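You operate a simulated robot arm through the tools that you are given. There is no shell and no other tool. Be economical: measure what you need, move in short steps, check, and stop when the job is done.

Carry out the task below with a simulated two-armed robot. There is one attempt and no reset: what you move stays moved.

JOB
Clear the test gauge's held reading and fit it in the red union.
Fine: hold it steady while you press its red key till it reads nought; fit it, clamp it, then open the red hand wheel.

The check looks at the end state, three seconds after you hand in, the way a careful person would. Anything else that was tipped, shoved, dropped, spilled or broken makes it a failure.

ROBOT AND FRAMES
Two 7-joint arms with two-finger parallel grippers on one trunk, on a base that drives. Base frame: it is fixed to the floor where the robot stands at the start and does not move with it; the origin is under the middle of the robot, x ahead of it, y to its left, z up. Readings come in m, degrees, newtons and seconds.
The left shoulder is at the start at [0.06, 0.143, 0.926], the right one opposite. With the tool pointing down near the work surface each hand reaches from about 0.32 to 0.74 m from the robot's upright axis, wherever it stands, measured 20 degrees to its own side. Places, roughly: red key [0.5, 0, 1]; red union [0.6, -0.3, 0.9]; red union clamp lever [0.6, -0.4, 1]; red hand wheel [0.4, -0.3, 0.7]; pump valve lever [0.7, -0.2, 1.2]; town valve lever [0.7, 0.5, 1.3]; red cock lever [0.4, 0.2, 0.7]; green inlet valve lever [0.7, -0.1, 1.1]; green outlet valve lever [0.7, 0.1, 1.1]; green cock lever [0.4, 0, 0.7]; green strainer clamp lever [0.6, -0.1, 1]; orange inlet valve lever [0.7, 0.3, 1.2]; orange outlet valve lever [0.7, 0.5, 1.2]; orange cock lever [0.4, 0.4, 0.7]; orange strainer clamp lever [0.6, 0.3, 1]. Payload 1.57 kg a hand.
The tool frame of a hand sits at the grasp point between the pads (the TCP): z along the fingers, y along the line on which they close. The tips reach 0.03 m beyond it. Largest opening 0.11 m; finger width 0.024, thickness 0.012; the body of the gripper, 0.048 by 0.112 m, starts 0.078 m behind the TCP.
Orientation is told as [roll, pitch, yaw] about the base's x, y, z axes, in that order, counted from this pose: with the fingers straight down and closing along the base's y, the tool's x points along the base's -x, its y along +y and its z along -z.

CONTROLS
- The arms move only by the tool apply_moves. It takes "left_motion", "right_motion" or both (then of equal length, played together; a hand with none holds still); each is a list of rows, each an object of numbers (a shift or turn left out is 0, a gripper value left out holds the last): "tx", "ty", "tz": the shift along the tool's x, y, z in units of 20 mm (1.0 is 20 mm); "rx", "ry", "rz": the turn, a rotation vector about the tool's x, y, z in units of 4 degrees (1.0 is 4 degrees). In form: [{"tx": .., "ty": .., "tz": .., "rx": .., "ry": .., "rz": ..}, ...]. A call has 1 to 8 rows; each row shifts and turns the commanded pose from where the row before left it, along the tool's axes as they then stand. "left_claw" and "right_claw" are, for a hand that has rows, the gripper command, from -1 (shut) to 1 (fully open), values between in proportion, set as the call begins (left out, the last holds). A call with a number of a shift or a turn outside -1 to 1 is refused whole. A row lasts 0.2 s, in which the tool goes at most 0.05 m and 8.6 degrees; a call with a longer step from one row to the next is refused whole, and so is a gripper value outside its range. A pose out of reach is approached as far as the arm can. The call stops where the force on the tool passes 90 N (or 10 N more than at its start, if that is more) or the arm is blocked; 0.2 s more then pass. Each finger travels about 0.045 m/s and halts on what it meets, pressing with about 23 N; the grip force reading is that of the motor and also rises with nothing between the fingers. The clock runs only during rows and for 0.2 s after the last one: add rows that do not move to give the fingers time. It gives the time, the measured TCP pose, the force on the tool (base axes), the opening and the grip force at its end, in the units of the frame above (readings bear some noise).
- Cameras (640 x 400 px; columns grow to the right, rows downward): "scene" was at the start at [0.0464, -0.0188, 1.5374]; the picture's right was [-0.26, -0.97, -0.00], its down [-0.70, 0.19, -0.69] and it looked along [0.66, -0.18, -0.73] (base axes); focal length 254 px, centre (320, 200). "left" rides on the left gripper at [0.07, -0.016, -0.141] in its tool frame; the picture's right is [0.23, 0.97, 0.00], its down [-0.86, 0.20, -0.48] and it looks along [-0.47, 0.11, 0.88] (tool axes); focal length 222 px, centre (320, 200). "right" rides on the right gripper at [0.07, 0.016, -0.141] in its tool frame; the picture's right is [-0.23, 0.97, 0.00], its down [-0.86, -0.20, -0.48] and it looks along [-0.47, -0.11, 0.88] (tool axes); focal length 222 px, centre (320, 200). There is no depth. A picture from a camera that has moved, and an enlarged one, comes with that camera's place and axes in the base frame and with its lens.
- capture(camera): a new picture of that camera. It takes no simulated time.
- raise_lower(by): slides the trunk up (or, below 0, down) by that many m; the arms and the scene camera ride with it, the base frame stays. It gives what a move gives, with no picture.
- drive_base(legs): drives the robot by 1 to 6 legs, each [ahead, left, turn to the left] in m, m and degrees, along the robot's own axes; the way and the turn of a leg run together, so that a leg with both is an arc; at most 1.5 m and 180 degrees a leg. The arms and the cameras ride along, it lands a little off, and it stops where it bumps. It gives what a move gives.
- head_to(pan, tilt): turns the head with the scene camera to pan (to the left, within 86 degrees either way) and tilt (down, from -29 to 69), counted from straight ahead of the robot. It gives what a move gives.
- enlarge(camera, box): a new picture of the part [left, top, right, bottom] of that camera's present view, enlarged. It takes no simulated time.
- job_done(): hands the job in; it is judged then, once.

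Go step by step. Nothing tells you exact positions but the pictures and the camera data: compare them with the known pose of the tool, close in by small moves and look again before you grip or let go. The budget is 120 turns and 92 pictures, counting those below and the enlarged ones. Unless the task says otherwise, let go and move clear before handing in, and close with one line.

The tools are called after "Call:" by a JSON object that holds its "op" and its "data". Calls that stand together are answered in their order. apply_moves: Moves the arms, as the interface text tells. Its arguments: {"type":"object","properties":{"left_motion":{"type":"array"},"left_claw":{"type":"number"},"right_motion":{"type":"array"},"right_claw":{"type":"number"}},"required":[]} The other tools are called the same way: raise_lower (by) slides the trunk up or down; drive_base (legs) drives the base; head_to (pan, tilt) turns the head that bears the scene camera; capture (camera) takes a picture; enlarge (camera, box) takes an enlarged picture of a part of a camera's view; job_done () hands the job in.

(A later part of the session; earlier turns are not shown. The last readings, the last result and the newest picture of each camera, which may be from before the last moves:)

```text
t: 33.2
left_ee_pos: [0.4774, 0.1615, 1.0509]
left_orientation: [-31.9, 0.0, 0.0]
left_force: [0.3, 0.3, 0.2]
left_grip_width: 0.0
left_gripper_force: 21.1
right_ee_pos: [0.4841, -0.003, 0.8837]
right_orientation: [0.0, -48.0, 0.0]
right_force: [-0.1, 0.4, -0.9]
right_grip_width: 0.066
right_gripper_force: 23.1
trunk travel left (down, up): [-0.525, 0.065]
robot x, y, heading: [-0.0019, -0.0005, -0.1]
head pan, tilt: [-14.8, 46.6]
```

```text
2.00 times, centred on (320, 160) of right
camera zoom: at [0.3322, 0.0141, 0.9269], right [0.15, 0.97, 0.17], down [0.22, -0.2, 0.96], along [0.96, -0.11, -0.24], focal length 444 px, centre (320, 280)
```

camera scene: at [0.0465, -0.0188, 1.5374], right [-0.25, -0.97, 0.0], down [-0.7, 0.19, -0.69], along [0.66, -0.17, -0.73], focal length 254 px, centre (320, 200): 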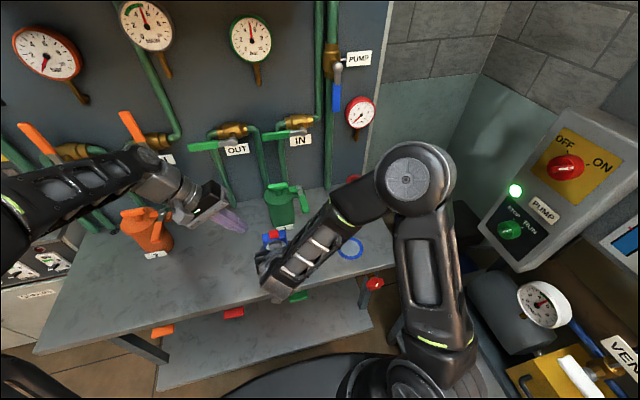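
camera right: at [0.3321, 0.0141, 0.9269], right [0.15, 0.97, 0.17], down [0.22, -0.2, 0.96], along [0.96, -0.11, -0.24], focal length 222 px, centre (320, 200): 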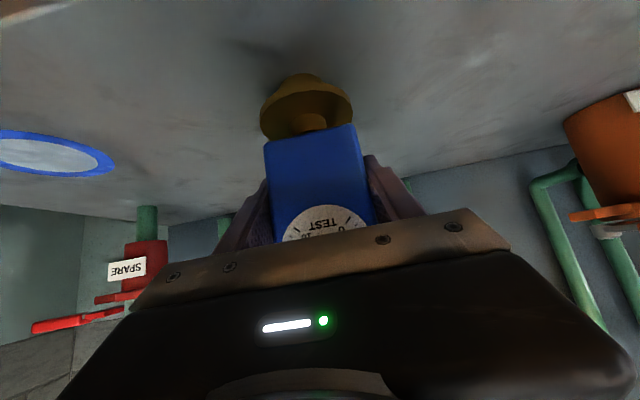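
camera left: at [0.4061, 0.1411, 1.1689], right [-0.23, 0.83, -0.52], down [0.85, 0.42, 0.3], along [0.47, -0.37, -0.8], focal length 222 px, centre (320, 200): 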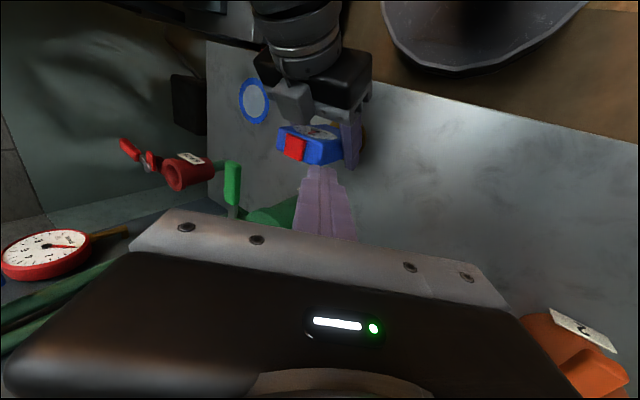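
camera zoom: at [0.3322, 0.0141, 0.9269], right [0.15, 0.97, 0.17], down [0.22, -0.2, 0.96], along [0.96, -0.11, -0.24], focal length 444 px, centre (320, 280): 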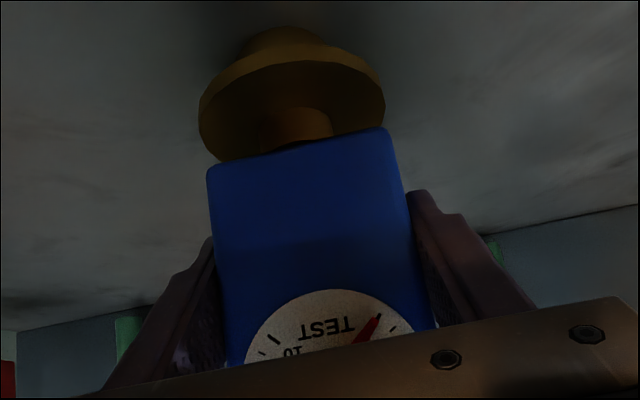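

The needle reads 0. Now I lift the gauge straight up, clear of the union's rim height.

Call:
{"op": "apply_moves", "data": {"right_motion": [{"tx": -0.93, "tz": -0.84}, {"tx": -0.93, "tz": -0.84}, {"tx": -0.93, "tz": -0.84}, {"tx": -0.93, "tz": -0.84}, {"tx": -0.93, "tz": -0.84}, {"tx": -0.93, "tz": -0.84}, {"tx": -0.93, "tz": -0.84}]}}

Call:
{"op": "enlarge", "data": {"camera": "left", "box": [160, 0, 400, 200]}}

```text
t: 34.8
left_ee_pos: [0.4766, 0.1603, 1.0503]
left_orientation: [-32.0, -0.1, 0.0]
left_force: [0.1, 0.2, 0.2]
left_grip_width: 0.0002
left_gripper_force: 21.1
right_ee_pos: [0.482, -0.0039, 1.0604]
right_orientation: [0.0, -47.9, 0.1]
right_force: [-0.2, -0.4, -3.4]
right_grip_width: 0.0658
right_gripper_force: 23.3
trunk travel left (down, up): [-0.525, 0.065]
robot x, y, heading: [0.0017, -0.0021, -0.2]
head pan, tilt: [-14.8, 46.6]
```

```text
2.00 times, centred on (280, 100) of left
camera zoom: at [0.4076, 0.2212, 1.179], right [-0.23, 0.83, -0.52], down [0.85, 0.42, 0.3], along [0.47, -0.37, -0.8], focal length 444 px, centre (400, 400)
```

zoom: 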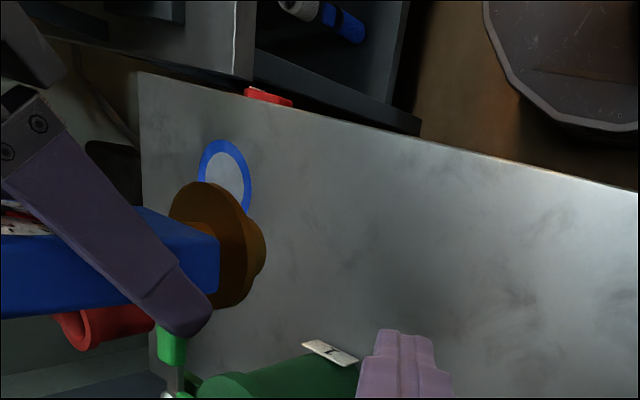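

The flange and its short spigot are clear. I carry it 0.32 m to the right, toward the union, at constant height.

Call:
{"op": "apply_moves", "data": {"right_motion": [{"ty": -1}, {"ty": -1}, {"ty": -1}, {"ty": -1}, {"ty": -1}, {"ty": -1}, {"ty": -1}, {"ty": -1}]}}

Call:
{"op": "apply_moves", "data": {"right_motion": [{"ty": -1}, {"ty": -1}, {"ty": -1}, {"ty": -1}, {"ty": -1}, {"ty": -1}, {"ty": -1}, {"ty": -1}]}}

Call:
{"op": "capture", "data": {"camera": "scene"}}

Call:
{"op": "capture", "data": {"camera": "right"}}

```text
t: 36.6
left_ee_pos: [0.4777, 0.1609, 1.0515]
left_orientation: [-32.0, 0.0, 0.0]
left_force: [-0.7, -0.4, 0.2]
left_grip_width: 0.0001
left_gripper_force: 21.2
right_ee_pos: [0.4815, -0.1622, 1.0581]
right_orientation: [0.1, -47.9, 0.2]
right_force: [-0.5, -0.2, -4.1]
right_grip_width: 0.0658
right_gripper_force: 22.6
trunk travel left (down, up): [-0.525, 0.065]
robot x, y, heading: [0.0009, -0.0003, -0.2]
head pan, tilt: [-14.8, 46.6]
```

```text
t: 38.4
left_ee_pos: [0.4774, 0.1608, 1.0506]
left_orientation: [-32.0, -0.1, 0.0]
left_force: [0.0, -0.4, 0.4]
left_grip_width: 0.0001
left_gripper_force: 21.1
right_ee_pos: [0.4795, -0.3217, 1.0582]
right_orientation: [0.0, -48.0, 0.0]
right_force: [-0.5, 0.5, -3.5]
right_grip_width: 0.066
right_gripper_force: 22.7
trunk travel left (down, up): [-0.525, 0.065]
robot x, y, heading: [0.003, -0.0043, 0.1]
head pan, tilt: [-14.8, 46.6]
```

```text
52 pictures are left
camera scene: at [0.0465, -0.0193, 1.5373], right [-0.26, -0.97, 0.0], down [-0.7, 0.19, -0.69], along [0.66, -0.17, -0.73], focal length 254 px, centre (320, 200)
```

scene: 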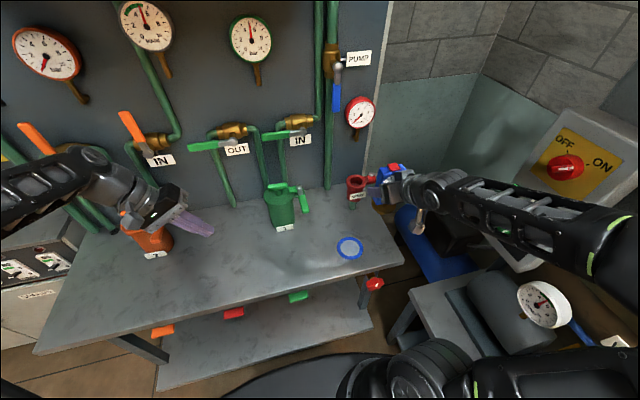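

```text
51 pictures are left
camera right: at [0.3277, -0.3055, 1.1016], right [0.15, 0.97, 0.17], down [0.22, -0.2, 0.96], along [0.96, -0.11, -0.24], focal length 222 px, centre (320, 200)
```

right: 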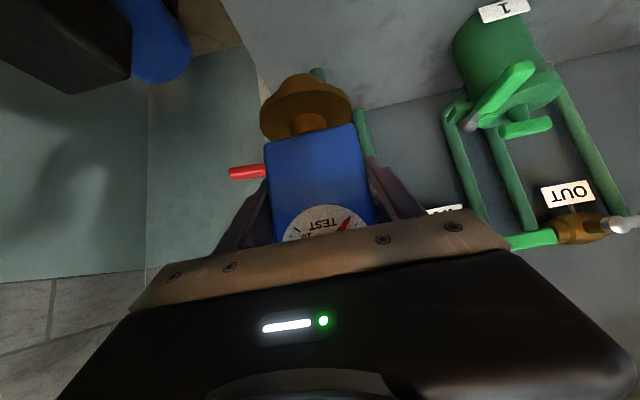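

The gauge is held upright in front of the union. I move it forward 0.12 m while lowering 0.03 m to stay clear of the wall gauge, then measure.

Call:
{"op": "apply_moves", "data": {"right_motion": [{"tx": -0.484, "tz": 0.91}, {"tx": -0.484, "tz": 0.91}, {"tx": -0.484, "tz": 0.91}, {"tx": -0.484, "tz": 0.91}, {"tx": -0.484, "tz": 0.91}, {"tx": -0.484, "tz": 0.91}]}}

Call:
{"op": "enlarge", "data": {"camera": "scene", "box": [330, 140, 410, 210]}}

Call:
{"op": "capture", "data": {"camera": "right"}}

```text
t: 39.8
left_ee_pos: [0.4771, 0.1598, 1.0502]
left_orientation: [-32.0, 0.1, 0.0]
left_force: [0.6, -0.4, 0.3]
left_grip_width: 0.0
left_gripper_force: 21.3
right_ee_pos: [0.6017, -0.3216, 1.029]
right_orientation: [0.0, -48.0, 0.0]
right_force: [-0.7, -0.9, -3.2]
right_grip_width: 0.0659
right_gripper_force: 22.9
trunk travel left (down, up): [-0.525, 0.065]
robot x, y, heading: [0.0002, 0.0003, 0.0]
head pan, tilt: [-14.8, 46.6]
```

```text
5.71 times, centred on (370, 175) of scene
camera zoom: at [0.0473, -0.0189, 1.5373], right [-0.26, -0.97, 0.0], down [-0.7, 0.19, -0.69], along [0.66, -0.17, -0.73], focal length 1454 px, centre (34, 343)
```

zoom: 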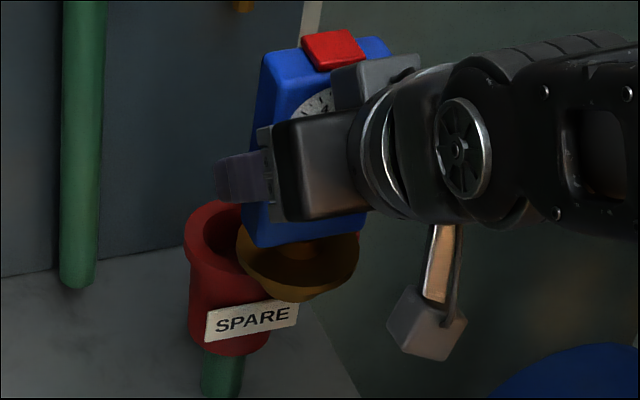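

```text
49 pictures are left
camera right: at [0.4512, -0.3052, 1.0719], right [0.15, 0.97, 0.17], down [0.22, -0.2, 0.96], along [0.96, -0.11, -0.24], focal length 222 px, centre (320, 200)
```

right: 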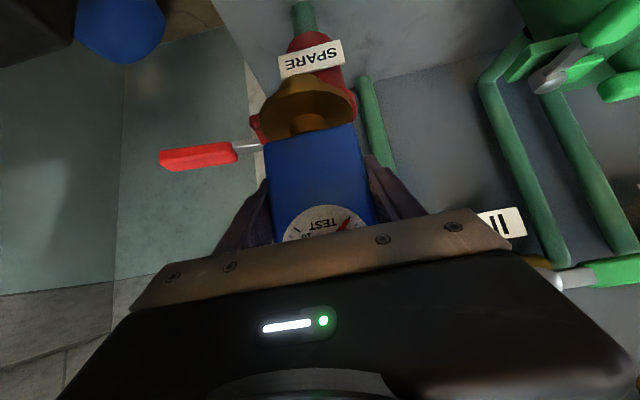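

Now I view the same scene from the left camera to triangulate the flange against the rim.

Call:
{"op": "enlarge", "data": {"camera": "left", "box": [140, 70, 280, 210]}}

```text
2.86 times, centred on (210, 140) of left
camera zoom: at [0.4085, 0.221, 1.1787], right [-0.23, 0.83, -0.52], down [0.85, 0.42, 0.3], along [0.47, -0.37, -0.8], focal length 635 px, centre (634, 371)
```

zoom: 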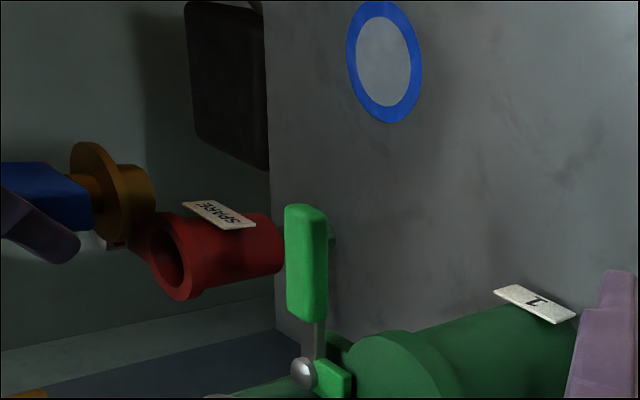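

The estimates differ by about a centimetre, so I need a sharper look at the rim.

Call:
{"op": "enlarge", "data": {"camera": "left", "box": [150, 95, 210, 140]}}

Call:
{"op": "enlarge", "data": {"camera": "right", "box": [240, 20, 380, 150]}}

```text
8.89 times, centred on (180, 118) of left
camera zoom: at [0.4085, 0.221, 1.1787], right [-0.23, 0.83, -0.52], down [0.85, 0.42, 0.3], along [0.47, -0.37, -0.8], focal length 1974 px, centre (1564, 933)
```

zoom: 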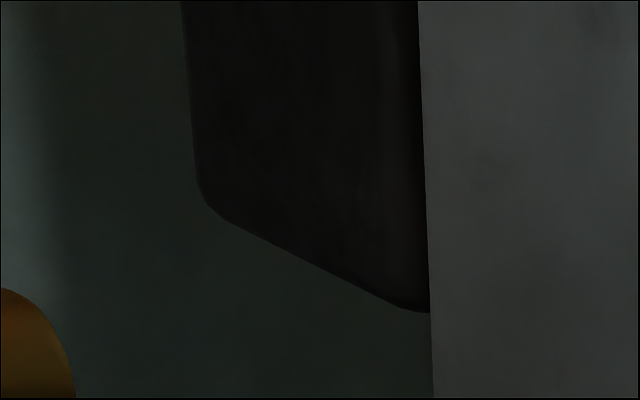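

```text
3.08 times, centred on (310, 85) of right
camera zoom: at [0.4512, -0.3052, 1.0719], right [0.15, 0.97, 0.17], down [0.22, -0.2, 0.96], along [0.96, -0.11, -0.24], focal length 684 px, centre (351, 554)
```

zoom: 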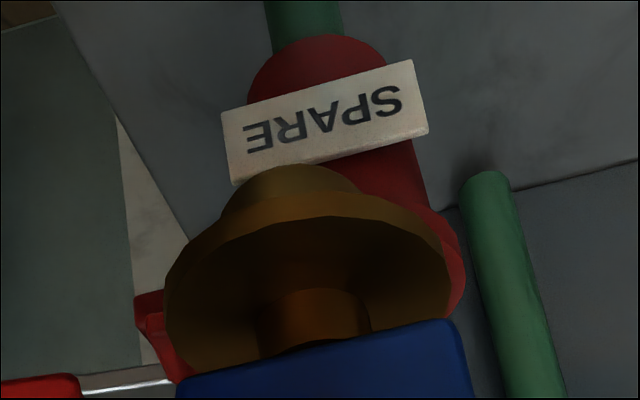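

The right camera puts the union axis at y≈-0.310, so my first estimate was off. I zoom the left view correctly onto the rim to fix x.

Call:
{"op": "enlarge", "data": {"camera": "left", "box": [115, 120, 205, 180]}}

```text
6.67 times, centred on (160, 150) of left
camera zoom: at [0.4085, 0.221, 1.1787], right [-0.23, 0.83, -0.52], down [0.85, 0.42, 0.3], along [0.47, -0.37, -0.8], focal length 1481 px, centre (1387, 533)
```

zoom: 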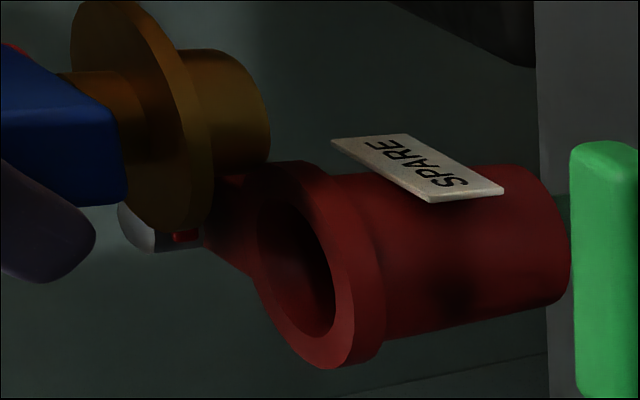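

The flange is at about [0.603, -0.323] and the rim at [0.655, -0.312], with the spigot roughly 13 mm above the rim. I shift +52 mm in x, +12 mm in y and +5 mm in z, then check.

Call:
{"op": "apply_moves", "data": {"right_motion": [{"tx": -0.64, "tz": 0.58, "ty": 0.2}, {"tx": -0.64, "tz": 0.58, "ty": 0.2}, {"tx": -0.63, "tz": 0.59, "ty": 0.19}]}}

Call:
{"op": "enlarge", "data": {"camera": "left", "box": [115, 120, 205, 180]}}

Call:
{"op": "enlarge", "data": {"camera": "scene", "box": [330, 140, 410, 210]}}

Call:
{"op": "enlarge", "data": {"camera": "right", "box": [240, 20, 380, 150]}}

```text
t: 40.6
left_ee_pos: [0.4792, 0.1597, 1.0518]
left_orientation: [-31.9, 0.0, 0.0]
left_force: [-0.2, 0.4, 0.6]
left_grip_width: 0.0002
left_gripper_force: 21.5
right_ee_pos: [0.6539, -0.31, 1.0373]
right_orientation: [0.0, -47.9, 0.0]
right_force: [-0.3, -0.4, -3.2]
right_grip_width: 0.0659
right_gripper_force: 23.2
trunk travel left (down, up): [-0.525, 0.065]
robot x, y, heading: [0.0003, 0.0023, 0.0]
head pan, tilt: [-14.8, 46.6]
```

```text
6.67 times, centred on (160, 150) of left
camera zoom: at [0.4085, 0.2212, 1.1787], right [-0.23, 0.83, -0.52], down [0.85, 0.42, 0.3], along [0.47, -0.37, -0.8], focal length 1481 px, centre (1387, 533)
```

zoom: 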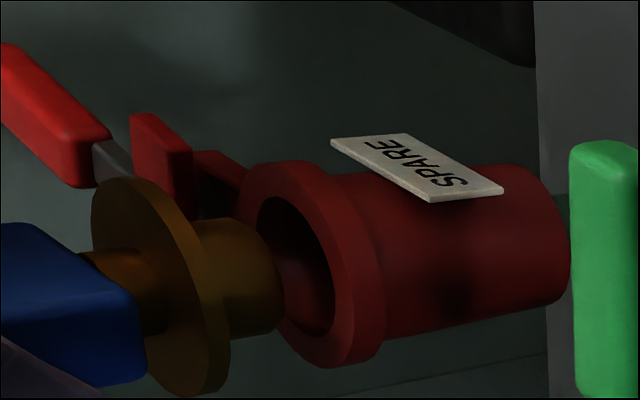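

```text
5.71 times, centred on (370, 175) of scene
camera zoom: at [0.0473, -0.0187, 1.5373], right [-0.26, -0.97, 0.0], down [-0.7, 0.19, -0.69], along [0.66, -0.18, -0.73], focal length 1454 px, centre (34, 343)
```

zoom: 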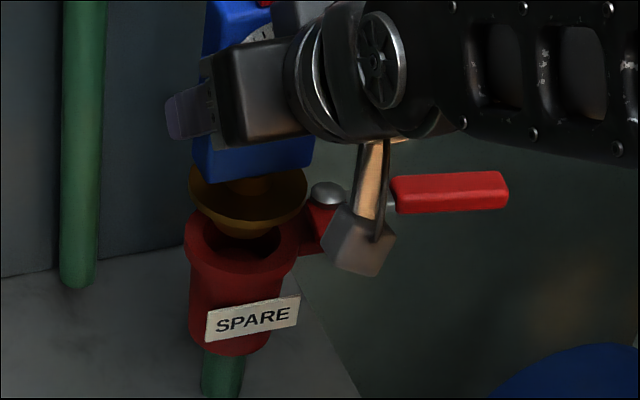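

```text
3.08 times, centred on (310, 85) of right
camera zoom: at [0.5022, -0.293, 1.0794], right [0.15, 0.97, 0.17], down [0.22, -0.2, 0.96], along [0.96, -0.11, -0.24], focal length 684 px, centre (351, 554)
```

zoom: 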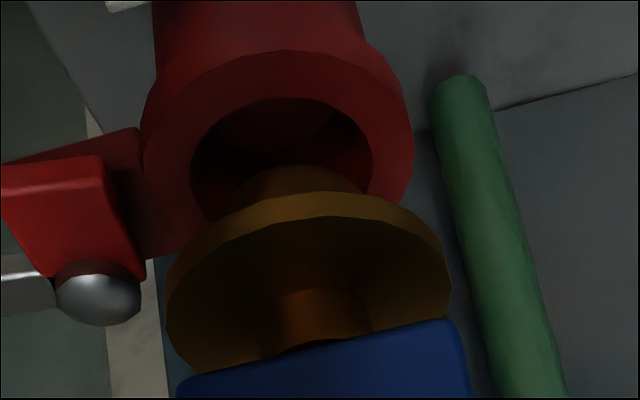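

The three views agree that the flange is centred over the cup. I lower it in 5 mm steps, watching the force.

Call:
{"op": "apply_moves", "data": {"right_motion": [{"tx": 0.186, "tz": 0.167}, {"tx": 0.186, "tz": 0.167}, {"tx": 0.186, "tz": 0.167}, {"tx": 0.186, "tz": 0.167}, {"tx": 0.186, "tz": 0.167}]}}

Call:
{"op": "enlarge", "data": {"camera": "left", "box": [115, 120, 205, 180]}}

Call:
{"op": "enlarge", "data": {"camera": "right", "box": [240, 20, 380, 150]}}

```text
t: 41.8
left_ee_pos: [0.4787, 0.1597, 1.0511]
left_orientation: [-31.9, 0.0, 0.0]
left_force: [0.3, 0.1, 0.3]
left_grip_width: 0.0003
left_gripper_force: 21.1
right_ee_pos: [0.6529, -0.3096, 1.0109]
right_orientation: [0.0, -48.0, 0.1]
right_force: [-0.6, -0.7, -2.4]
right_grip_width: 0.0661
right_gripper_force: 22.9
trunk travel left (down, up): [-0.525, 0.065]
robot x, y, heading: [-0.0003, 0.0007, 0.0]
head pan, tilt: [-14.8, 46.6]
```

```text
6.67 times, centred on (160, 150) of left
camera zoom: at [0.4081, 0.221, 1.1789], right [-0.23, 0.83, -0.52], down [0.85, 0.42, 0.3], along [0.47, -0.37, -0.8], focal length 1481 px, centre (1387, 533)
```

zoom: 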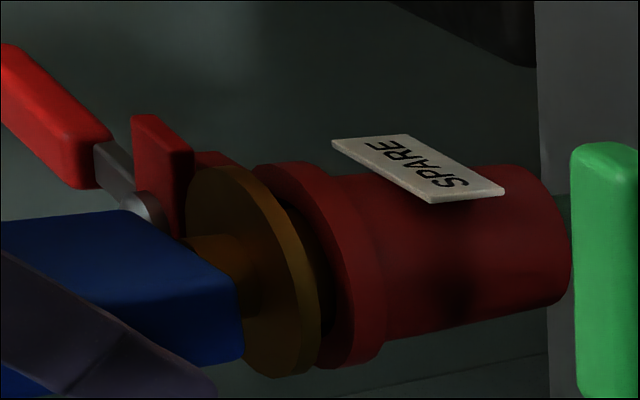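

```text
3.08 times, centred on (310, 85) of right
camera zoom: at [0.5013, -0.2934, 1.0533], right [0.15, 0.97, 0.17], down [0.22, -0.2, 0.96], along [0.96, -0.11, -0.24], focal length 684 px, centre (351, 554)
```

zoom: 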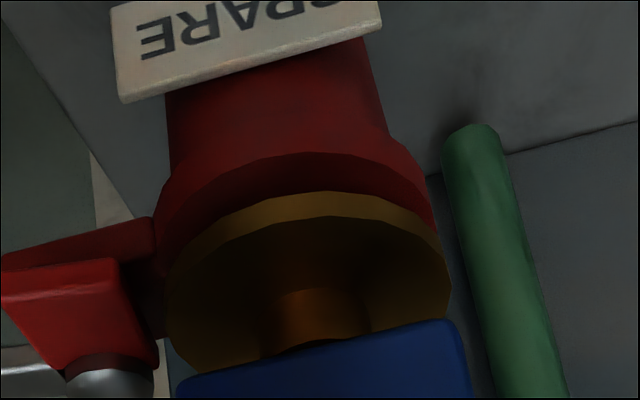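

The spigot has entered the cup and a gap of about 10 mm remains. I keep lowering in small steps.

Call:
{"op": "apply_moves", "data": {"right_motion": [{"tx": 0.111, "tz": 0.1}, {"tx": 0.111, "tz": 0.1}]}}

Call:
{"op": "apply_moves", "data": {"right_motion": [{"tx": 0.074, "tz": 0.067}, {}]}}

Call:
{"op": "enlarge", "data": {"camera": "left", "box": [115, 120, 205, 180]}}

```text
t: 42.4
left_ee_pos: [0.4787, 0.1585, 1.0508]
left_orientation: [-31.9, -0.2, -0.1]
left_force: [0.5, -0.6, -0.8]
left_grip_width: 0.0002
left_gripper_force: 21.6
right_ee_pos: [0.652, -0.3095, 1.0041]
right_orientation: [0.0, -48.0, 0.0]
right_force: [-0.5, -0.3, -3.7]
right_grip_width: 0.0661
right_gripper_force: 22.7
trunk travel left (down, up): [-0.525, 0.065]
robot x, y, heading: [0.0013, -0.0003, 0.2]
head pan, tilt: [-14.8, 46.6]
```

```text
t: 43.0
left_ee_pos: [0.478, 0.16, 1.0502]
left_orientation: [-31.9, -0.1, 0.0]
left_force: [1.0, -0.1, -0.2]
left_grip_width: 0.0
left_gripper_force: 21.7
right_ee_pos: [0.6523, -0.3099, 1.0023]
right_orientation: [0.0, -48.0, -0.1]
right_force: [-0.5, -0.9, -3.4]
right_grip_width: 0.0657
right_gripper_force: 23.4
trunk travel left (down, up): [-0.525, 0.065]
robot x, y, heading: [0.0002, 0.0033, 0.2]
head pan, tilt: [-14.8, 46.6]
```

```text
6.67 times, centred on (160, 150) of left
camera zoom: at [0.408, 0.2211, 1.1789], right [-0.23, 0.83, -0.52], down [0.85, 0.42, 0.3], along [0.47, -0.37, -0.8], focal length 1481 px, centre (1387, 533)
```

zoom: 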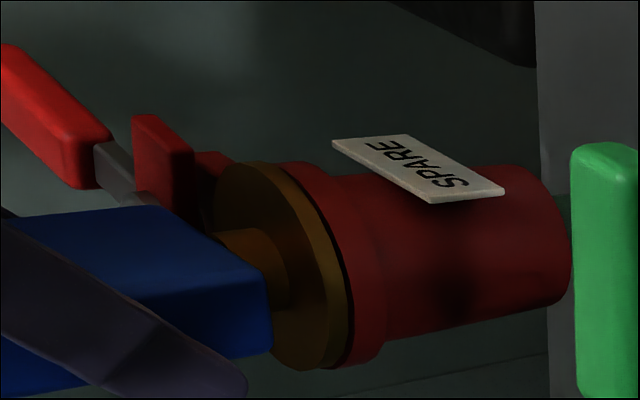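

The gap is nearly closed. I take a few more 1.5 mm steps until the force shows it is seated.

Call:
{"op": "apply_moves", "data": {"right_motion": [{"tx": 0.056, "tz": 0.05}, {}]}}

Call:
{"op": "apply_moves", "data": {"right_motion": [{"tx": 0.056, "tz": 0.05}, {}]}}

Call:
{"op": "apply_moves", "data": {"right_motion": [{"tx": 0.037, "tz": 0.033}, {}]}}

Call:
{"op": "enlarge", "data": {"camera": "left", "box": [115, 120, 205, 180]}}

```text
t: 43.6
left_ee_pos: [0.4773, 0.1594, 1.0505]
left_orientation: [-32.0, -0.1, 0.1]
left_force: [0.1, 0.9, -0.4]
left_grip_width: 0.0
left_gripper_force: 21.9
right_ee_pos: [0.6525, -0.3113, 1.0005]
right_orientation: [0.0, -48.0, 0.0]
right_force: [-0.6, -1.0, -2.8]
right_grip_width: 0.0659
right_gripper_force: 23.1
trunk travel left (down, up): [-0.525, 0.065]
robot x, y, heading: [0.0029, -0.0008, 0.1]
head pan, tilt: [-14.8, 46.6]
```

```text
t: 44.2
left_ee_pos: [0.4772, 0.1608, 1.0508]
left_orientation: [-31.9, -0.1, 0.0]
left_force: [-0.6, -0.3, 0.4]
left_grip_width: 0.0
left_gripper_force: 20.9
right_ee_pos: [0.6529, -0.3109, 0.9995]
right_orientation: [0.0, -48.2, 0.0]
right_force: [0.9, -0.8, 2.3]
right_grip_width: 0.066
right_gripper_force: 22.7
trunk travel left (down, up): [-0.525, 0.065]
robot x, y, heading: [0.0003, -0.0012, 0.3]
head pan, tilt: [-14.8, 46.6]
```

```text
t: 44.8
left_ee_pos: [0.4763, 0.1614, 1.0516]
left_orientation: [-32.1, -0.1, -0.1]
left_force: [-0.1, -0.3, 0.7]
left_grip_width: 0.0002
left_gripper_force: 21.3
right_ee_pos: [0.6522, -0.3107, 1.0006]
right_orientation: [-0.1, -48.2, 0.1]
right_force: [0.2, 0.5, 8.8]
right_grip_width: 0.0658
right_gripper_force: 23.1
trunk travel left (down, up): [-0.525, 0.065]
robot x, y, heading: [0.0013, -0.0038, 0.0]
head pan, tilt: [-14.8, 46.6]
```

```text
6.67 times, centred on (160, 150) of left
camera zoom: at [0.4071, 0.2216, 1.1793], right [-0.23, 0.83, -0.52], down [0.85, 0.42, 0.3], along [0.47, -0.37, -0.8], focal length 1481 px, centre (1387, 533)
```

zoom: 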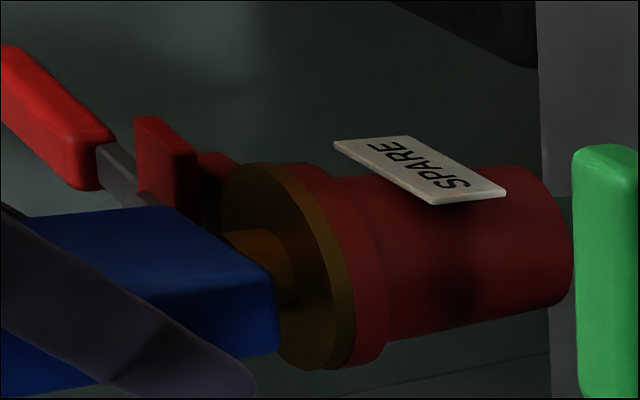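

It is seated: upward force of 8.8 N, with the flange on the rim. I unload slightly, open only partly so I don't touch the lever, and check before backing out.

Call:
{"op": "apply_moves", "data": {"right_motion": [{"tx": -0.04, "tz": -0.036}, {}]}}

Call:
{"op": "apply_moves", "data": {"right_motion": [{}, {}, {}, {}], "right_claw": 0.45}}

Call:
{"op": "apply_moves", "data": {"right_motion": [{"tz": -0.5}, {"tz": -1}, {"tz": -1}, {"tz": -1}, {"tz": -1}, {"tz": -1}, {"tz": -1}, {"tz": -1}]}}

Call:
{"op": "capture", "data": {"camera": "right"}}

Call:
{"op": "capture", "data": {"camera": "scene"}}

```text
t: 45.4
left_ee_pos: [0.4773, 0.1609, 1.0504]
left_orientation: [-32.0, -0.2, 0.0]
left_force: [0.5, -0.4, 0.2]
left_grip_width: 0.0001
left_gripper_force: 21.2
right_ee_pos: [0.6529, -0.3109, 1.001]
right_orientation: [0.1, -48.1, 0.0]
right_force: [3.6, 0.7, 7.0]
right_grip_width: 0.066
right_gripper_force: 22.5
trunk travel left (down, up): [-0.525, 0.065]
robot x, y, heading: [0.0001, 0.0007, 0.1]
head pan, tilt: [-14.8, 46.6]
```

```text
t: 46.4
left_ee_pos: [0.4772, 0.1607, 1.0501]
left_orientation: [-32.0, -0.1, 0.0]
left_force: [0.1, 0.7, 0.4]
left_grip_width: 0.0
left_gripper_force: 20.9
right_ee_pos: [0.6526, -0.3107, 0.9991]
right_orientation: [-0.1, -48.0, 0.0]
right_force: [0.0, -0.4, -0.4]
right_grip_width: 0.08
right_gripper_force: 0.1
trunk travel left (down, up): [-0.525, 0.065]
robot x, y, heading: [0.0022, -0.0001, -0.4]
head pan, tilt: [-14.8, 46.6]
```

```text
t: 48.2
left_ee_pos: [0.4776, 0.1611, 1.0509]
left_orientation: [-32.1, 0.0, 0.0]
left_force: [0.2, -0.3, 0.2]
left_grip_width: 0.0001
left_gripper_force: 21.2
right_ee_pos: [0.5386, -0.3102, 1.0985]
right_orientation: [0.0, -48.0, 0.0]
right_force: [-0.7, 0.3, -0.5]
right_grip_width: 0.0798
right_gripper_force: 0.0
trunk travel left (down, up): [-0.525, 0.065]
robot x, y, heading: [-0.004, -0.0005, 0.1]
head pan, tilt: [-14.8, 46.6]
```

```text
37 pictures are left
camera right: at [0.3861, -0.2934, 1.1414], right [0.15, 0.97, 0.17], down [0.22, -0.2, 0.96], along [0.96, -0.11, -0.24], focal length 222 px, centre (320, 200)
```

right: 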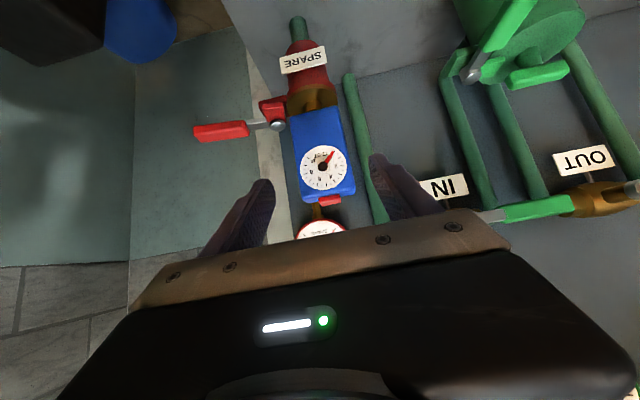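

```text
36 pictures are left
camera scene: at [0.0458, -0.0187, 1.5374], right [-0.25, -0.97, 0.0], down [-0.7, 0.19, -0.69], along [0.66, -0.18, -0.73], focal length 254 px, centre (320, 200)
```

scene: 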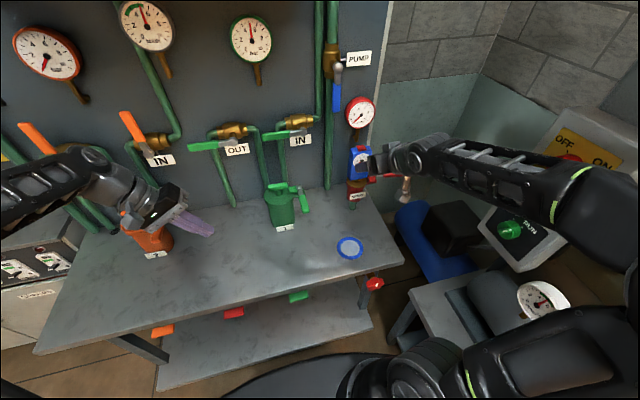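

The gauge stands upright in the cup and reads 0. The lever handle is at about [0.643, -0.443, 0.95], so I bring the closed right fingers to the far side of it in order to pull it toward me.

Call:
{"op": "apply_moves", "data": {"right_motion": [{"ty": -1}, {"ty": -1}, {"ty": -1}, {"ty": -1}, {"ty": -1}, {"ty": -1}, {"ty": -1}], "right_claw": -1}}

Call:
{"op": "apply_moves", "data": {"right_motion": [{"ry": 1}, {"ry": 1}, {"ry": 1}, {"ry": 1}]}}

Call:
{"op": "apply_moves", "data": {"right_motion": [{"tx": -0.9, "tz": 0.94}, {"tx": -0.9, "tz": 0.94}, {"tx": -0.9, "tz": 0.94}, {"tx": -0.9, "tz": 0.94}, {"tx": -0.9, "tz": 0.94}, {"tx": -0.9, "tz": 0.94}]}}

Call:
{"op": "capture", "data": {"camera": "right"}}

Call:
{"op": "enlarge", "data": {"camera": "scene", "box": [330, 120, 450, 220]}}

```text
t: 49.8
left_ee_pos: [0.477, 0.1607, 1.0508]
left_orientation: [-32.0, -0.2, 0.0]
left_force: [0.3, 0.7, 0.6]
left_grip_width: 0.0003
left_gripper_force: 21.2
right_ee_pos: [0.5424, -0.4501, 1.0987]
right_orientation: [0.0, -48.1, 0.0]
right_force: [0.4, 0.6, -0.1]
right_grip_width: 0.0
right_gripper_force: 20.8
trunk travel left (down, up): [-0.525, 0.065]
robot x, y, heading: [0.0031, 0.0015, -0.1]
head pan, tilt: [-14.8, 46.6]
```

```text
t: 50.8
left_ee_pos: [0.4779, 0.161, 1.051]
left_orientation: [-32.0, -0.1, 0.0]
left_force: [-0.3, 0.8, 0.1]
left_grip_width: 0.0001
left_gripper_force: 21.4
right_ee_pos: [0.5403, -0.4487, 1.0991]
right_orientation: [0.0, -31.9, 0.1]
right_force: [0.3, -0.2, 0.0]
right_grip_width: 0.0001
right_gripper_force: 21.3
trunk travel left (down, up): [-0.525, 0.065]
robot x, y, heading: [-0.0006, -0.0008, -0.0]
head pan, tilt: [-14.8, 46.6]
```

```text
t: 52.2
left_ee_pos: [0.4784, 0.1598, 1.0511]
left_orientation: [-32.0, -0.1, 0.0]
left_force: [-0.5, -0.5, 1.4]
left_grip_width: 0.0
left_gripper_force: 21.7
right_ee_pos: [0.6926, -0.4522, 1.0603]
right_orientation: [-0.1, -32.0, 0.0]
right_force: [0.0, 0.4, 0.3]
right_grip_width: 0.0001
right_gripper_force: 21.2
trunk travel left (down, up): [-0.525, 0.065]
robot x, y, heading: [0.002, 0.0028, 0.1]
head pan, tilt: [-14.8, 46.6]
```

```text
35 pictures are left
camera right: at [0.5596, -0.4353, 1.1439], right [0.19, 0.97, 0.12], down [0.47, -0.2, 0.86], along [0.86, -0.11, -0.5], focal length 222 px, centre (320, 200)
```

right: 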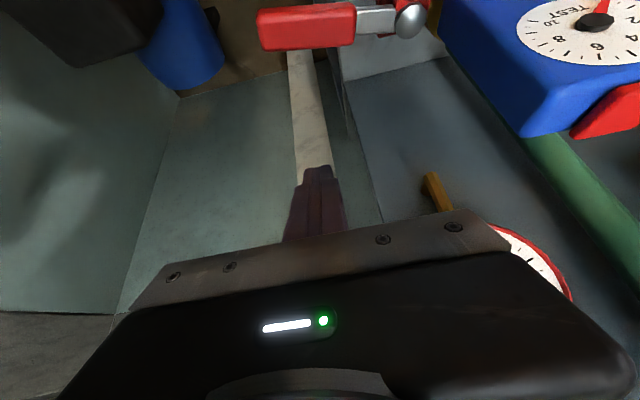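

```text
4.00 times, centred on (390, 170) of scene
camera zoom: at [0.0472, -0.0189, 1.5373], right [-0.26, -0.97, 0.0], down [-0.7, 0.19, -0.69], along [0.66, -0.18, -0.73], focal length 1018 px, centre (40, 320)
```

zoom: 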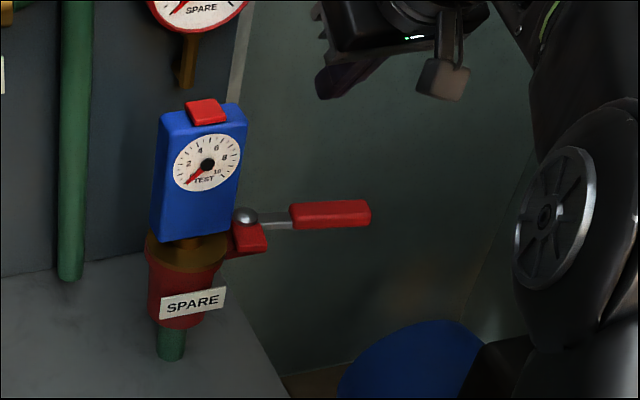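

The test gauge reads 0 and is fully seated. From this view the pivot is at about [0.651, -0.362] and the handle's back edge at x≈0.648, so I lower the fingertip behind the handle.

Call:
{"op": "apply_moves", "data": {"right_motion": [{"tx": 0.546, "tz": 0.873}, {"tx": 0.546, "tz": 0.873}, {"tx": 0.546, "tz": 0.873}, {"tx": 0.546, "tz": 0.873}, {"tx": 0.546, "tz": 0.873}]}}

Call:
{"op": "capture", "data": {"camera": "right"}}

Call:
{"op": "enlarge", "data": {"camera": "scene", "box": [330, 120, 450, 220]}}

```text
t: 53.4
left_ee_pos: [0.4778, 0.1602, 1.051]
left_orientation: [-32.0, -0.1, 0.0]
left_force: [-0.6, 0.4, -0.1]
left_grip_width: 0.0
left_gripper_force: 21.1
right_ee_pos: [0.6923, -0.4501, 0.9574]
right_orientation: [0.0, -31.9, 0.0]
right_force: [0.2, -0.2, 0.5]
right_grip_width: 0.0002
right_gripper_force: 21.2
trunk travel left (down, up): [-0.525, 0.065]
robot x, y, heading: [-0.0033, 0.0028, -0.0]
head pan, tilt: [-14.8, 46.6]
```

```text
33 pictures are left
camera right: at [0.5575, -0.4339, 1.0412], right [0.19, 0.97, 0.12], down [0.47, -0.2, 0.86], along [0.86, -0.11, -0.5], focal length 222 px, centre (320, 200)
```

right: 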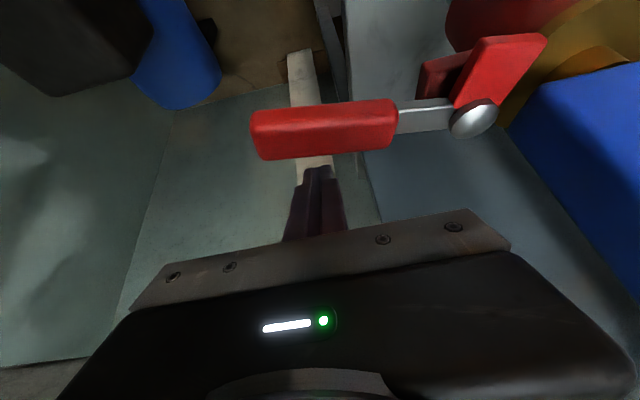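

```text
4.00 times, centred on (390, 170) of scene
camera zoom: at [0.0466, -0.019, 1.5374], right [-0.26, -0.97, 0.0], down [-0.7, 0.19, -0.69], along [0.66, -0.17, -0.73], focal length 1018 px, centre (40, 320)
```

zoom: 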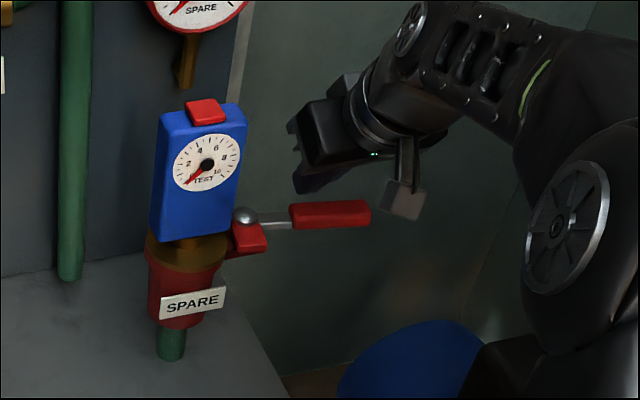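

The fingertip is behind the handle at z≈0.93. I pull toward the robot, first to contact and then 16° along the arc.

Call:
{"op": "apply_moves", "data": {"right_motion": [{"tx": 0.72, "tz": -0.45}, {"tx": 0.72, "tz": -0.45}, {"tx": 0.526, "tz": -0.329, "ty": 0.02}, {"tx": 0.526, "tz": -0.329, "ty": 0.02}]}}

Call:
{"op": "capture", "data": {"camera": "right"}}

```text
t: 54.4
left_ee_pos: [0.4777, 0.1609, 1.0503]
left_orientation: [-32.2, -0.1, 0.0]
left_force: [0.3, 0.1, 0.7]
left_grip_width: 0.0001
left_gripper_force: 21.3
right_ee_pos: [0.6318, -0.4497, 0.9589]
right_orientation: [-0.1, -32.0, -0.1]
right_force: [1.0, 0.0, 1.2]
right_grip_width: 0.0002
right_gripper_force: 21.1
trunk travel left (down, up): [-0.525, 0.065]
robot x, y, heading: [0.0012, 0.0041, 0.1]
head pan, tilt: [-14.8, 46.6]
```

```text
31 pictures are left
camera right: at [0.499, -0.4335, 1.0413], right [0.19, 0.97, 0.12], down [0.47, -0.2, 0.86], along [0.86, -0.11, -0.5], focal length 222 px, centre (320, 200)
```

right: 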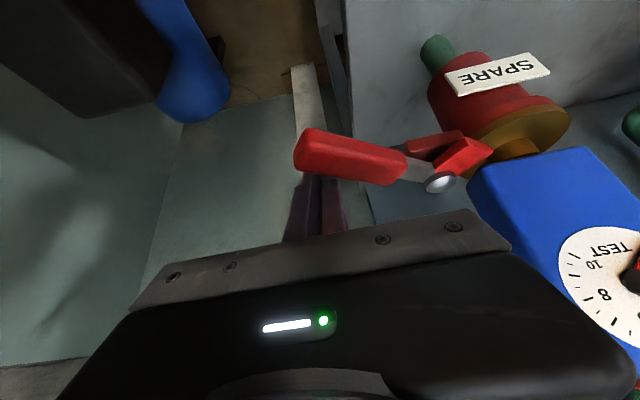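

The lever is turning with about 1 N. I continue along the arc.

Call:
{"op": "apply_moves", "data": {"right_motion": [{"tx": 0.848, "tz": -0.53, "ty": 0.35}, {"tx": 0.827, "tz": -0.517, "ty": 0.6}, {"tx": 0.678, "tz": -0.424, "ty": 0.84}]}}

Call:
{"op": "capture", "data": {"camera": "right"}}

Call:
{"op": "enlarge", "data": {"camera": "scene", "box": [330, 120, 450, 220]}}

```text
t: 55.2
left_ee_pos: [0.4768, 0.1606, 1.0506]
left_orientation: [-32.0, 0.0, 0.0]
left_force: [0.1, -0.4, -0.2]
left_grip_width: 0.0002
left_gripper_force: 21.2
right_ee_pos: [0.5791, -0.4144, 0.957]
right_orientation: [0.0, -31.9, 0.0]
right_force: [0.2, -0.2, -0.7]
right_grip_width: 0.0
right_gripper_force: 21.1
trunk travel left (down, up): [-0.525, 0.065]
robot x, y, heading: [-0.0005, 0.0005, -0.1]
head pan, tilt: [-14.8, 46.6]
```

```text
30 pictures are left
camera right: at [0.4444, -0.3979, 1.04], right [0.19, 0.97, 0.12], down [0.47, -0.2, 0.86], along [0.86, -0.11, -0.5], focal length 222 px, centre (320, 200)
```

right: 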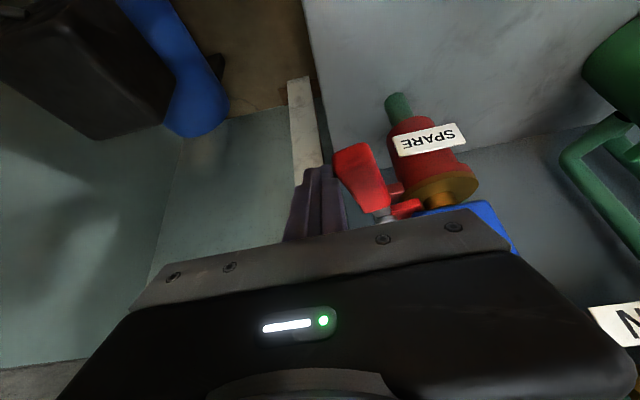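

```text
4.00 times, centred on (390, 170) of scene
camera zoom: at [0.0459, -0.0186, 1.5374], right [-0.26, -0.97, 0.0], down [-0.7, 0.19, -0.69], along [0.66, -0.18, -0.73], focal length 1018 px, centre (40, 320)
```

zoom: 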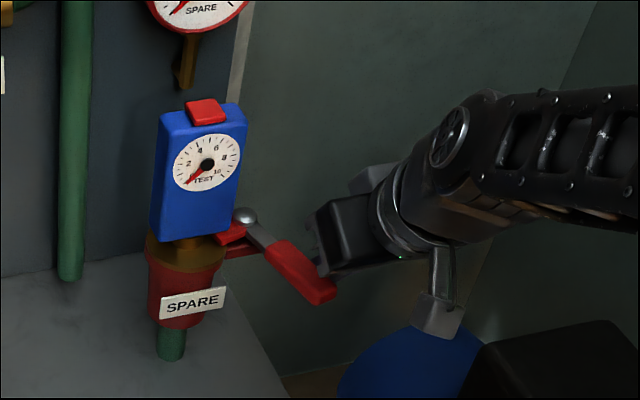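

The handle is more than halfway round. I keep pushing to the left toward its stop.

Call:
{"op": "apply_moves", "data": {"right_motion": [{"tx": 0.3, "tz": -0.19, "ty": 0.6}, {"tx": 0.25, "tz": -0.15, "ty": 0.6}]}}

Call:
{"op": "apply_moves", "data": {"right_motion": [{"ty": 0.4}, {"ty": 0.3}]}}

Call:
{"op": "enlarge", "data": {"camera": "scene", "box": [330, 120, 450, 220]}}

```text
t: 55.8
left_ee_pos: [0.4789, 0.1597, 1.0511]
left_orientation: [-32.0, -0.2, 0.0]
left_force: [0.0, 0.0, 0.2]
left_grip_width: 0.0
left_gripper_force: 21.3
right_ee_pos: [0.5648, -0.3886, 0.9573]
right_orientation: [0.0, -32.0, 0.0]
right_force: [1.2, -2.7, 0.5]
right_grip_width: 0.0003
right_gripper_force: 20.7
trunk travel left (down, up): [-0.525, 0.065]
robot x, y, heading: [0.0016, -0.0056, 0.0]
head pan, tilt: [-14.8, 46.6]
```

```text
t: 56.4
left_ee_pos: [0.4788, 0.1563, 1.0511]
left_orientation: [-31.8, 0.0, -0.1]
left_force: [-0.4, -0.2, -0.4]
left_grip_width: 0.0
left_gripper_force: 21.4
right_ee_pos: [0.5644, -0.3888, 0.9572]
right_orientation: [-0.1, -32.4, -0.6]
right_force: [10.9, -42.1, 0.5]
right_grip_width: 0.0
right_gripper_force: 21.0
trunk travel left (down, up): [-0.525, 0.065]
robot x, y, heading: [0.0011, 0.0006, -0.1]
head pan, tilt: [-14.8, 46.6]
```

```text
4.00 times, centred on (390, 170) of scene
camera zoom: at [0.0478, -0.0254, 1.5373], right [-0.26, -0.97, 0.0], down [-0.7, 0.19, -0.69], along [0.66, -0.17, -0.73], focal length 1018 px, centre (40, 320)
```

zoom: 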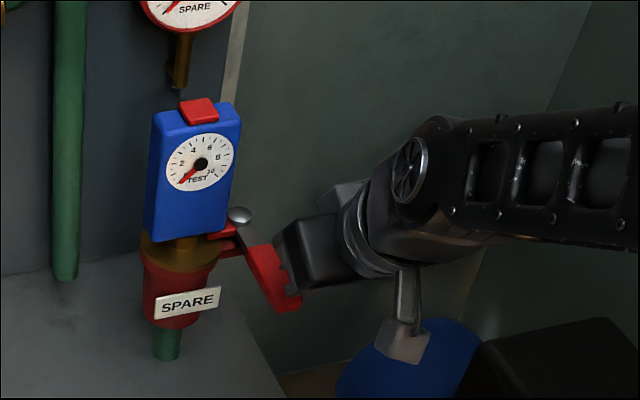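

The lever hit its stop (42 N). I back the finger off to the right, raise it, and check the clamp.

Call:
{"op": "apply_moves", "data": {"right_motion": [{"ty": -0.7}, {"ty": -1}, {"ty": -1}, {"tz": -1}, {"tz": -1}, {"tz": -1}, {"tz": -1}, {"tz": -1}]}}

Call:
{"op": "enlarge", "data": {"camera": "scene", "box": [310, 130, 410, 220]}}

Call:
{"op": "capture", "data": {"camera": "right"}}

```text
t: 58.2
left_ee_pos: [0.4759, 0.1597, 1.0511]
left_orientation: [-32.0, -0.1, 0.0]
left_force: [-0.5, 0.2, 0.5]
left_grip_width: 0.0003
left_gripper_force: 21.4
right_ee_pos: [0.5108, -0.4293, 1.0427]
right_orientation: [0.0, -32.0, 0.1]
right_force: [-0.3, -0.5, 0.2]
right_grip_width: 0.0
right_gripper_force: 21.1
trunk travel left (down, up): [-0.525, 0.065]
robot x, y, heading: [0.0045, -0.0029, 0.1]
head pan, tilt: [-14.8, 46.6]
```

```text
4.44 times, centred on (360, 175) of scene
camera zoom: at [0.0458, -0.0185, 1.5374], right [-0.25, -0.97, 0.0], down [-0.7, 0.19, -0.69], along [0.66, -0.18, -0.73], focal length 1131 px, centre (142, 311)
```

zoom: 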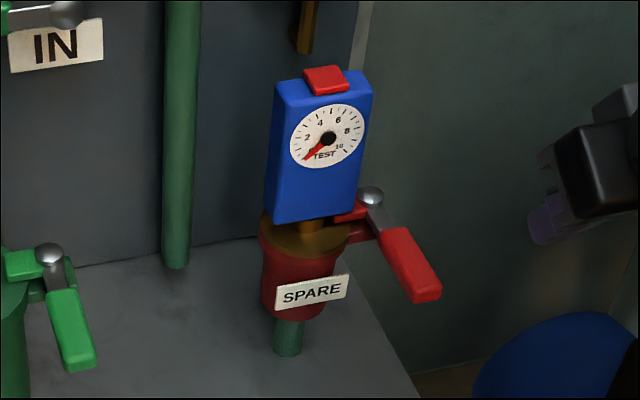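

```text
26 pictures are left
camera right: at [0.3781, -0.413, 1.1265], right [0.19, 0.97, 0.12], down [0.47, -0.2, 0.86], along [0.86, -0.11, -0.5], focal length 222 px, centre (320, 200)
```

right: 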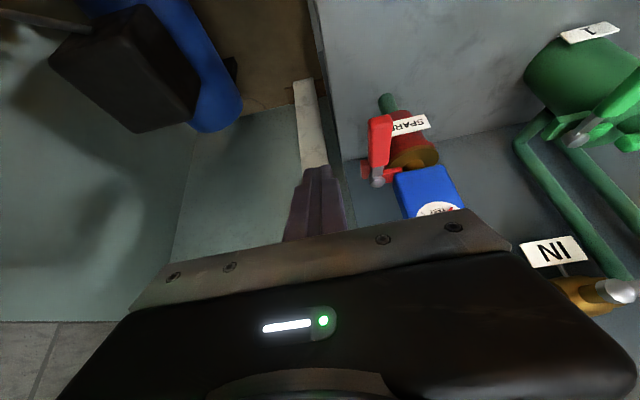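

The clamp handle now points straight at the robot like the green one, with its jaw over the flange. For the hand wheel under the bench edge I need to back up, so I look to the right and down first.

Call:
{"op": "head_to", "data": {"pan": -40, "tilt": 58}}

Call:
{"op": "capture", "data": {"camera": "scene"}}

Call:
{"op": "enlarge", "data": {"camera": "scene", "box": [200, 130, 300, 220]}}

```text
t: 59.1
left_ee_pos: [0.4776, 0.1613, 1.0504]
left_orientation: [-32.0, -0.1, 0.0]
left_force: [-0.4, -0.9, 0.5]
left_grip_width: 0.0001
left_gripper_force: 21.9
right_ee_pos: [0.5126, -0.4294, 1.0424]
right_orientation: [0.0, -31.9, -0.1]
right_force: [0.1, 0.4, -0.7]
right_grip_width: 0.0
right_gripper_force: 21.5
trunk travel left (down, up): [-0.525, 0.065]
robot x, y, heading: [-0.0001, -0.0012, -0.2]
head pan, tilt: [-40.0, 58.0]
```

```text
25 pictures are left
camera scene: at [0.0219, -0.0426, 1.5226], right [-0.64, -0.77, 0.0], down [-0.65, 0.54, -0.53], along [0.41, -0.34, -0.85], focal length 254 px, centre (320, 200)
```

scene: 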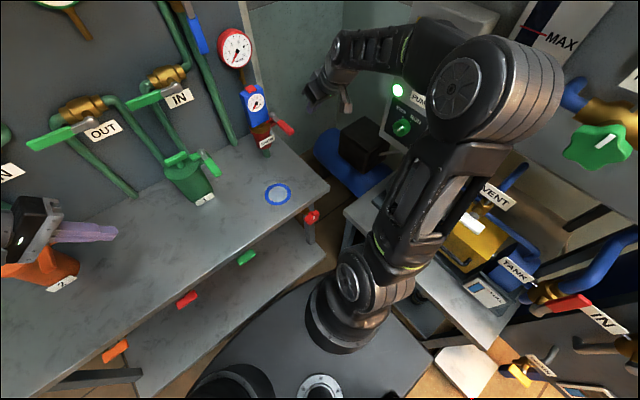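

```text
4.44 times, centred on (250, 175) of scene
camera zoom: at [0.0219, -0.0426, 1.5226], right [-0.64, -0.77, 0.0], down [-0.65, 0.54, -0.53], along [0.41, -0.34, -0.85], focal length 1131 px, centre (631, 311)
```

zoom: 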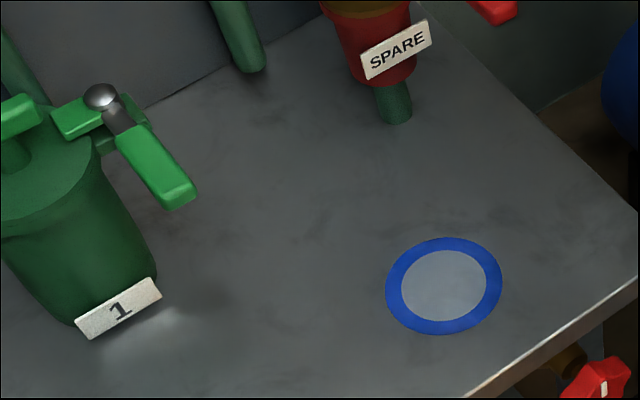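

The wheel is at about [0.385, -0.31, 0.69] under the bench edge, so it must be taken from the front and I need to back away. First I tuck the right arm centrally so its elbow stays clear of the fittings on the right.

Call:
{"op": "apply_moves", "data": {"right_motion": [{"tx": 0.85, "tz": -0.53}, {"tx": 0.85, "tz": -0.53}, {"ty": 1}, {"ty": 1}, {"ty": 1}, {"ty": 1}, {"ty": 1}, {"ty": 1}]}}

Call:
{"op": "apply_moves", "data": {"right_motion": [{"ty": 1}, {"ty": 1}, {"ty": 1}, {"ty": 1}, {"ty": 1, "ry": -1}, {"ty": 1, "ry": -1}, {"ty": 1, "ry": -1}, {"ty": 1, "ry": -1}]}}

Call:
{"op": "capture", "data": {"camera": "scene"}}

```text
t: 60.9
left_ee_pos: [0.4775, 0.1613, 1.0517]
left_orientation: [-32.0, -0.1, 0.0]
left_force: [1.2, -0.3, -0.4]
left_grip_width: 0.0001
left_gripper_force: 21.4
right_ee_pos: [0.474, -0.3066, 1.0427]
right_orientation: [0.0, -32.0, -0.1]
right_force: [-0.3, -0.1, 0.5]
right_grip_width: 0.0
right_gripper_force: 21.7
trunk travel left (down, up): [-0.525, 0.065]
robot x, y, heading: [0.0011, 0.0023, -0.0]
head pan, tilt: [-40.0, 58.0]
```

```text
t: 62.7
left_ee_pos: [0.4778, 0.1612, 1.0502]
left_orientation: [-32.0, -0.1, 0.1]
left_force: [0.1, -0.8, 0.1]
left_grip_width: 0.0
left_gripper_force: 20.9
right_ee_pos: [0.4728, -0.1506, 1.0428]
right_orientation: [-0.1, -48.0, 0.1]
right_force: [0.2, 0.4, -0.7]
right_grip_width: 0.0
right_gripper_force: 21.7
trunk travel left (down, up): [-0.525, 0.065]
robot x, y, heading: [0.0004, -0.0014, 0.1]
head pan, tilt: [-40.0, 58.0]
```

```text
23 pictures are left
camera scene: at [0.0218, -0.0422, 1.5225], right [-0.64, -0.77, 0.0], down [-0.65, 0.54, -0.53], along [0.41, -0.34, -0.85], focal length 254 px, centre (320, 200)
```

scene: 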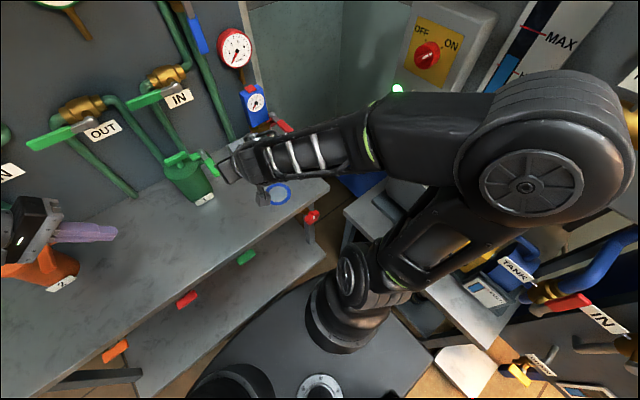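

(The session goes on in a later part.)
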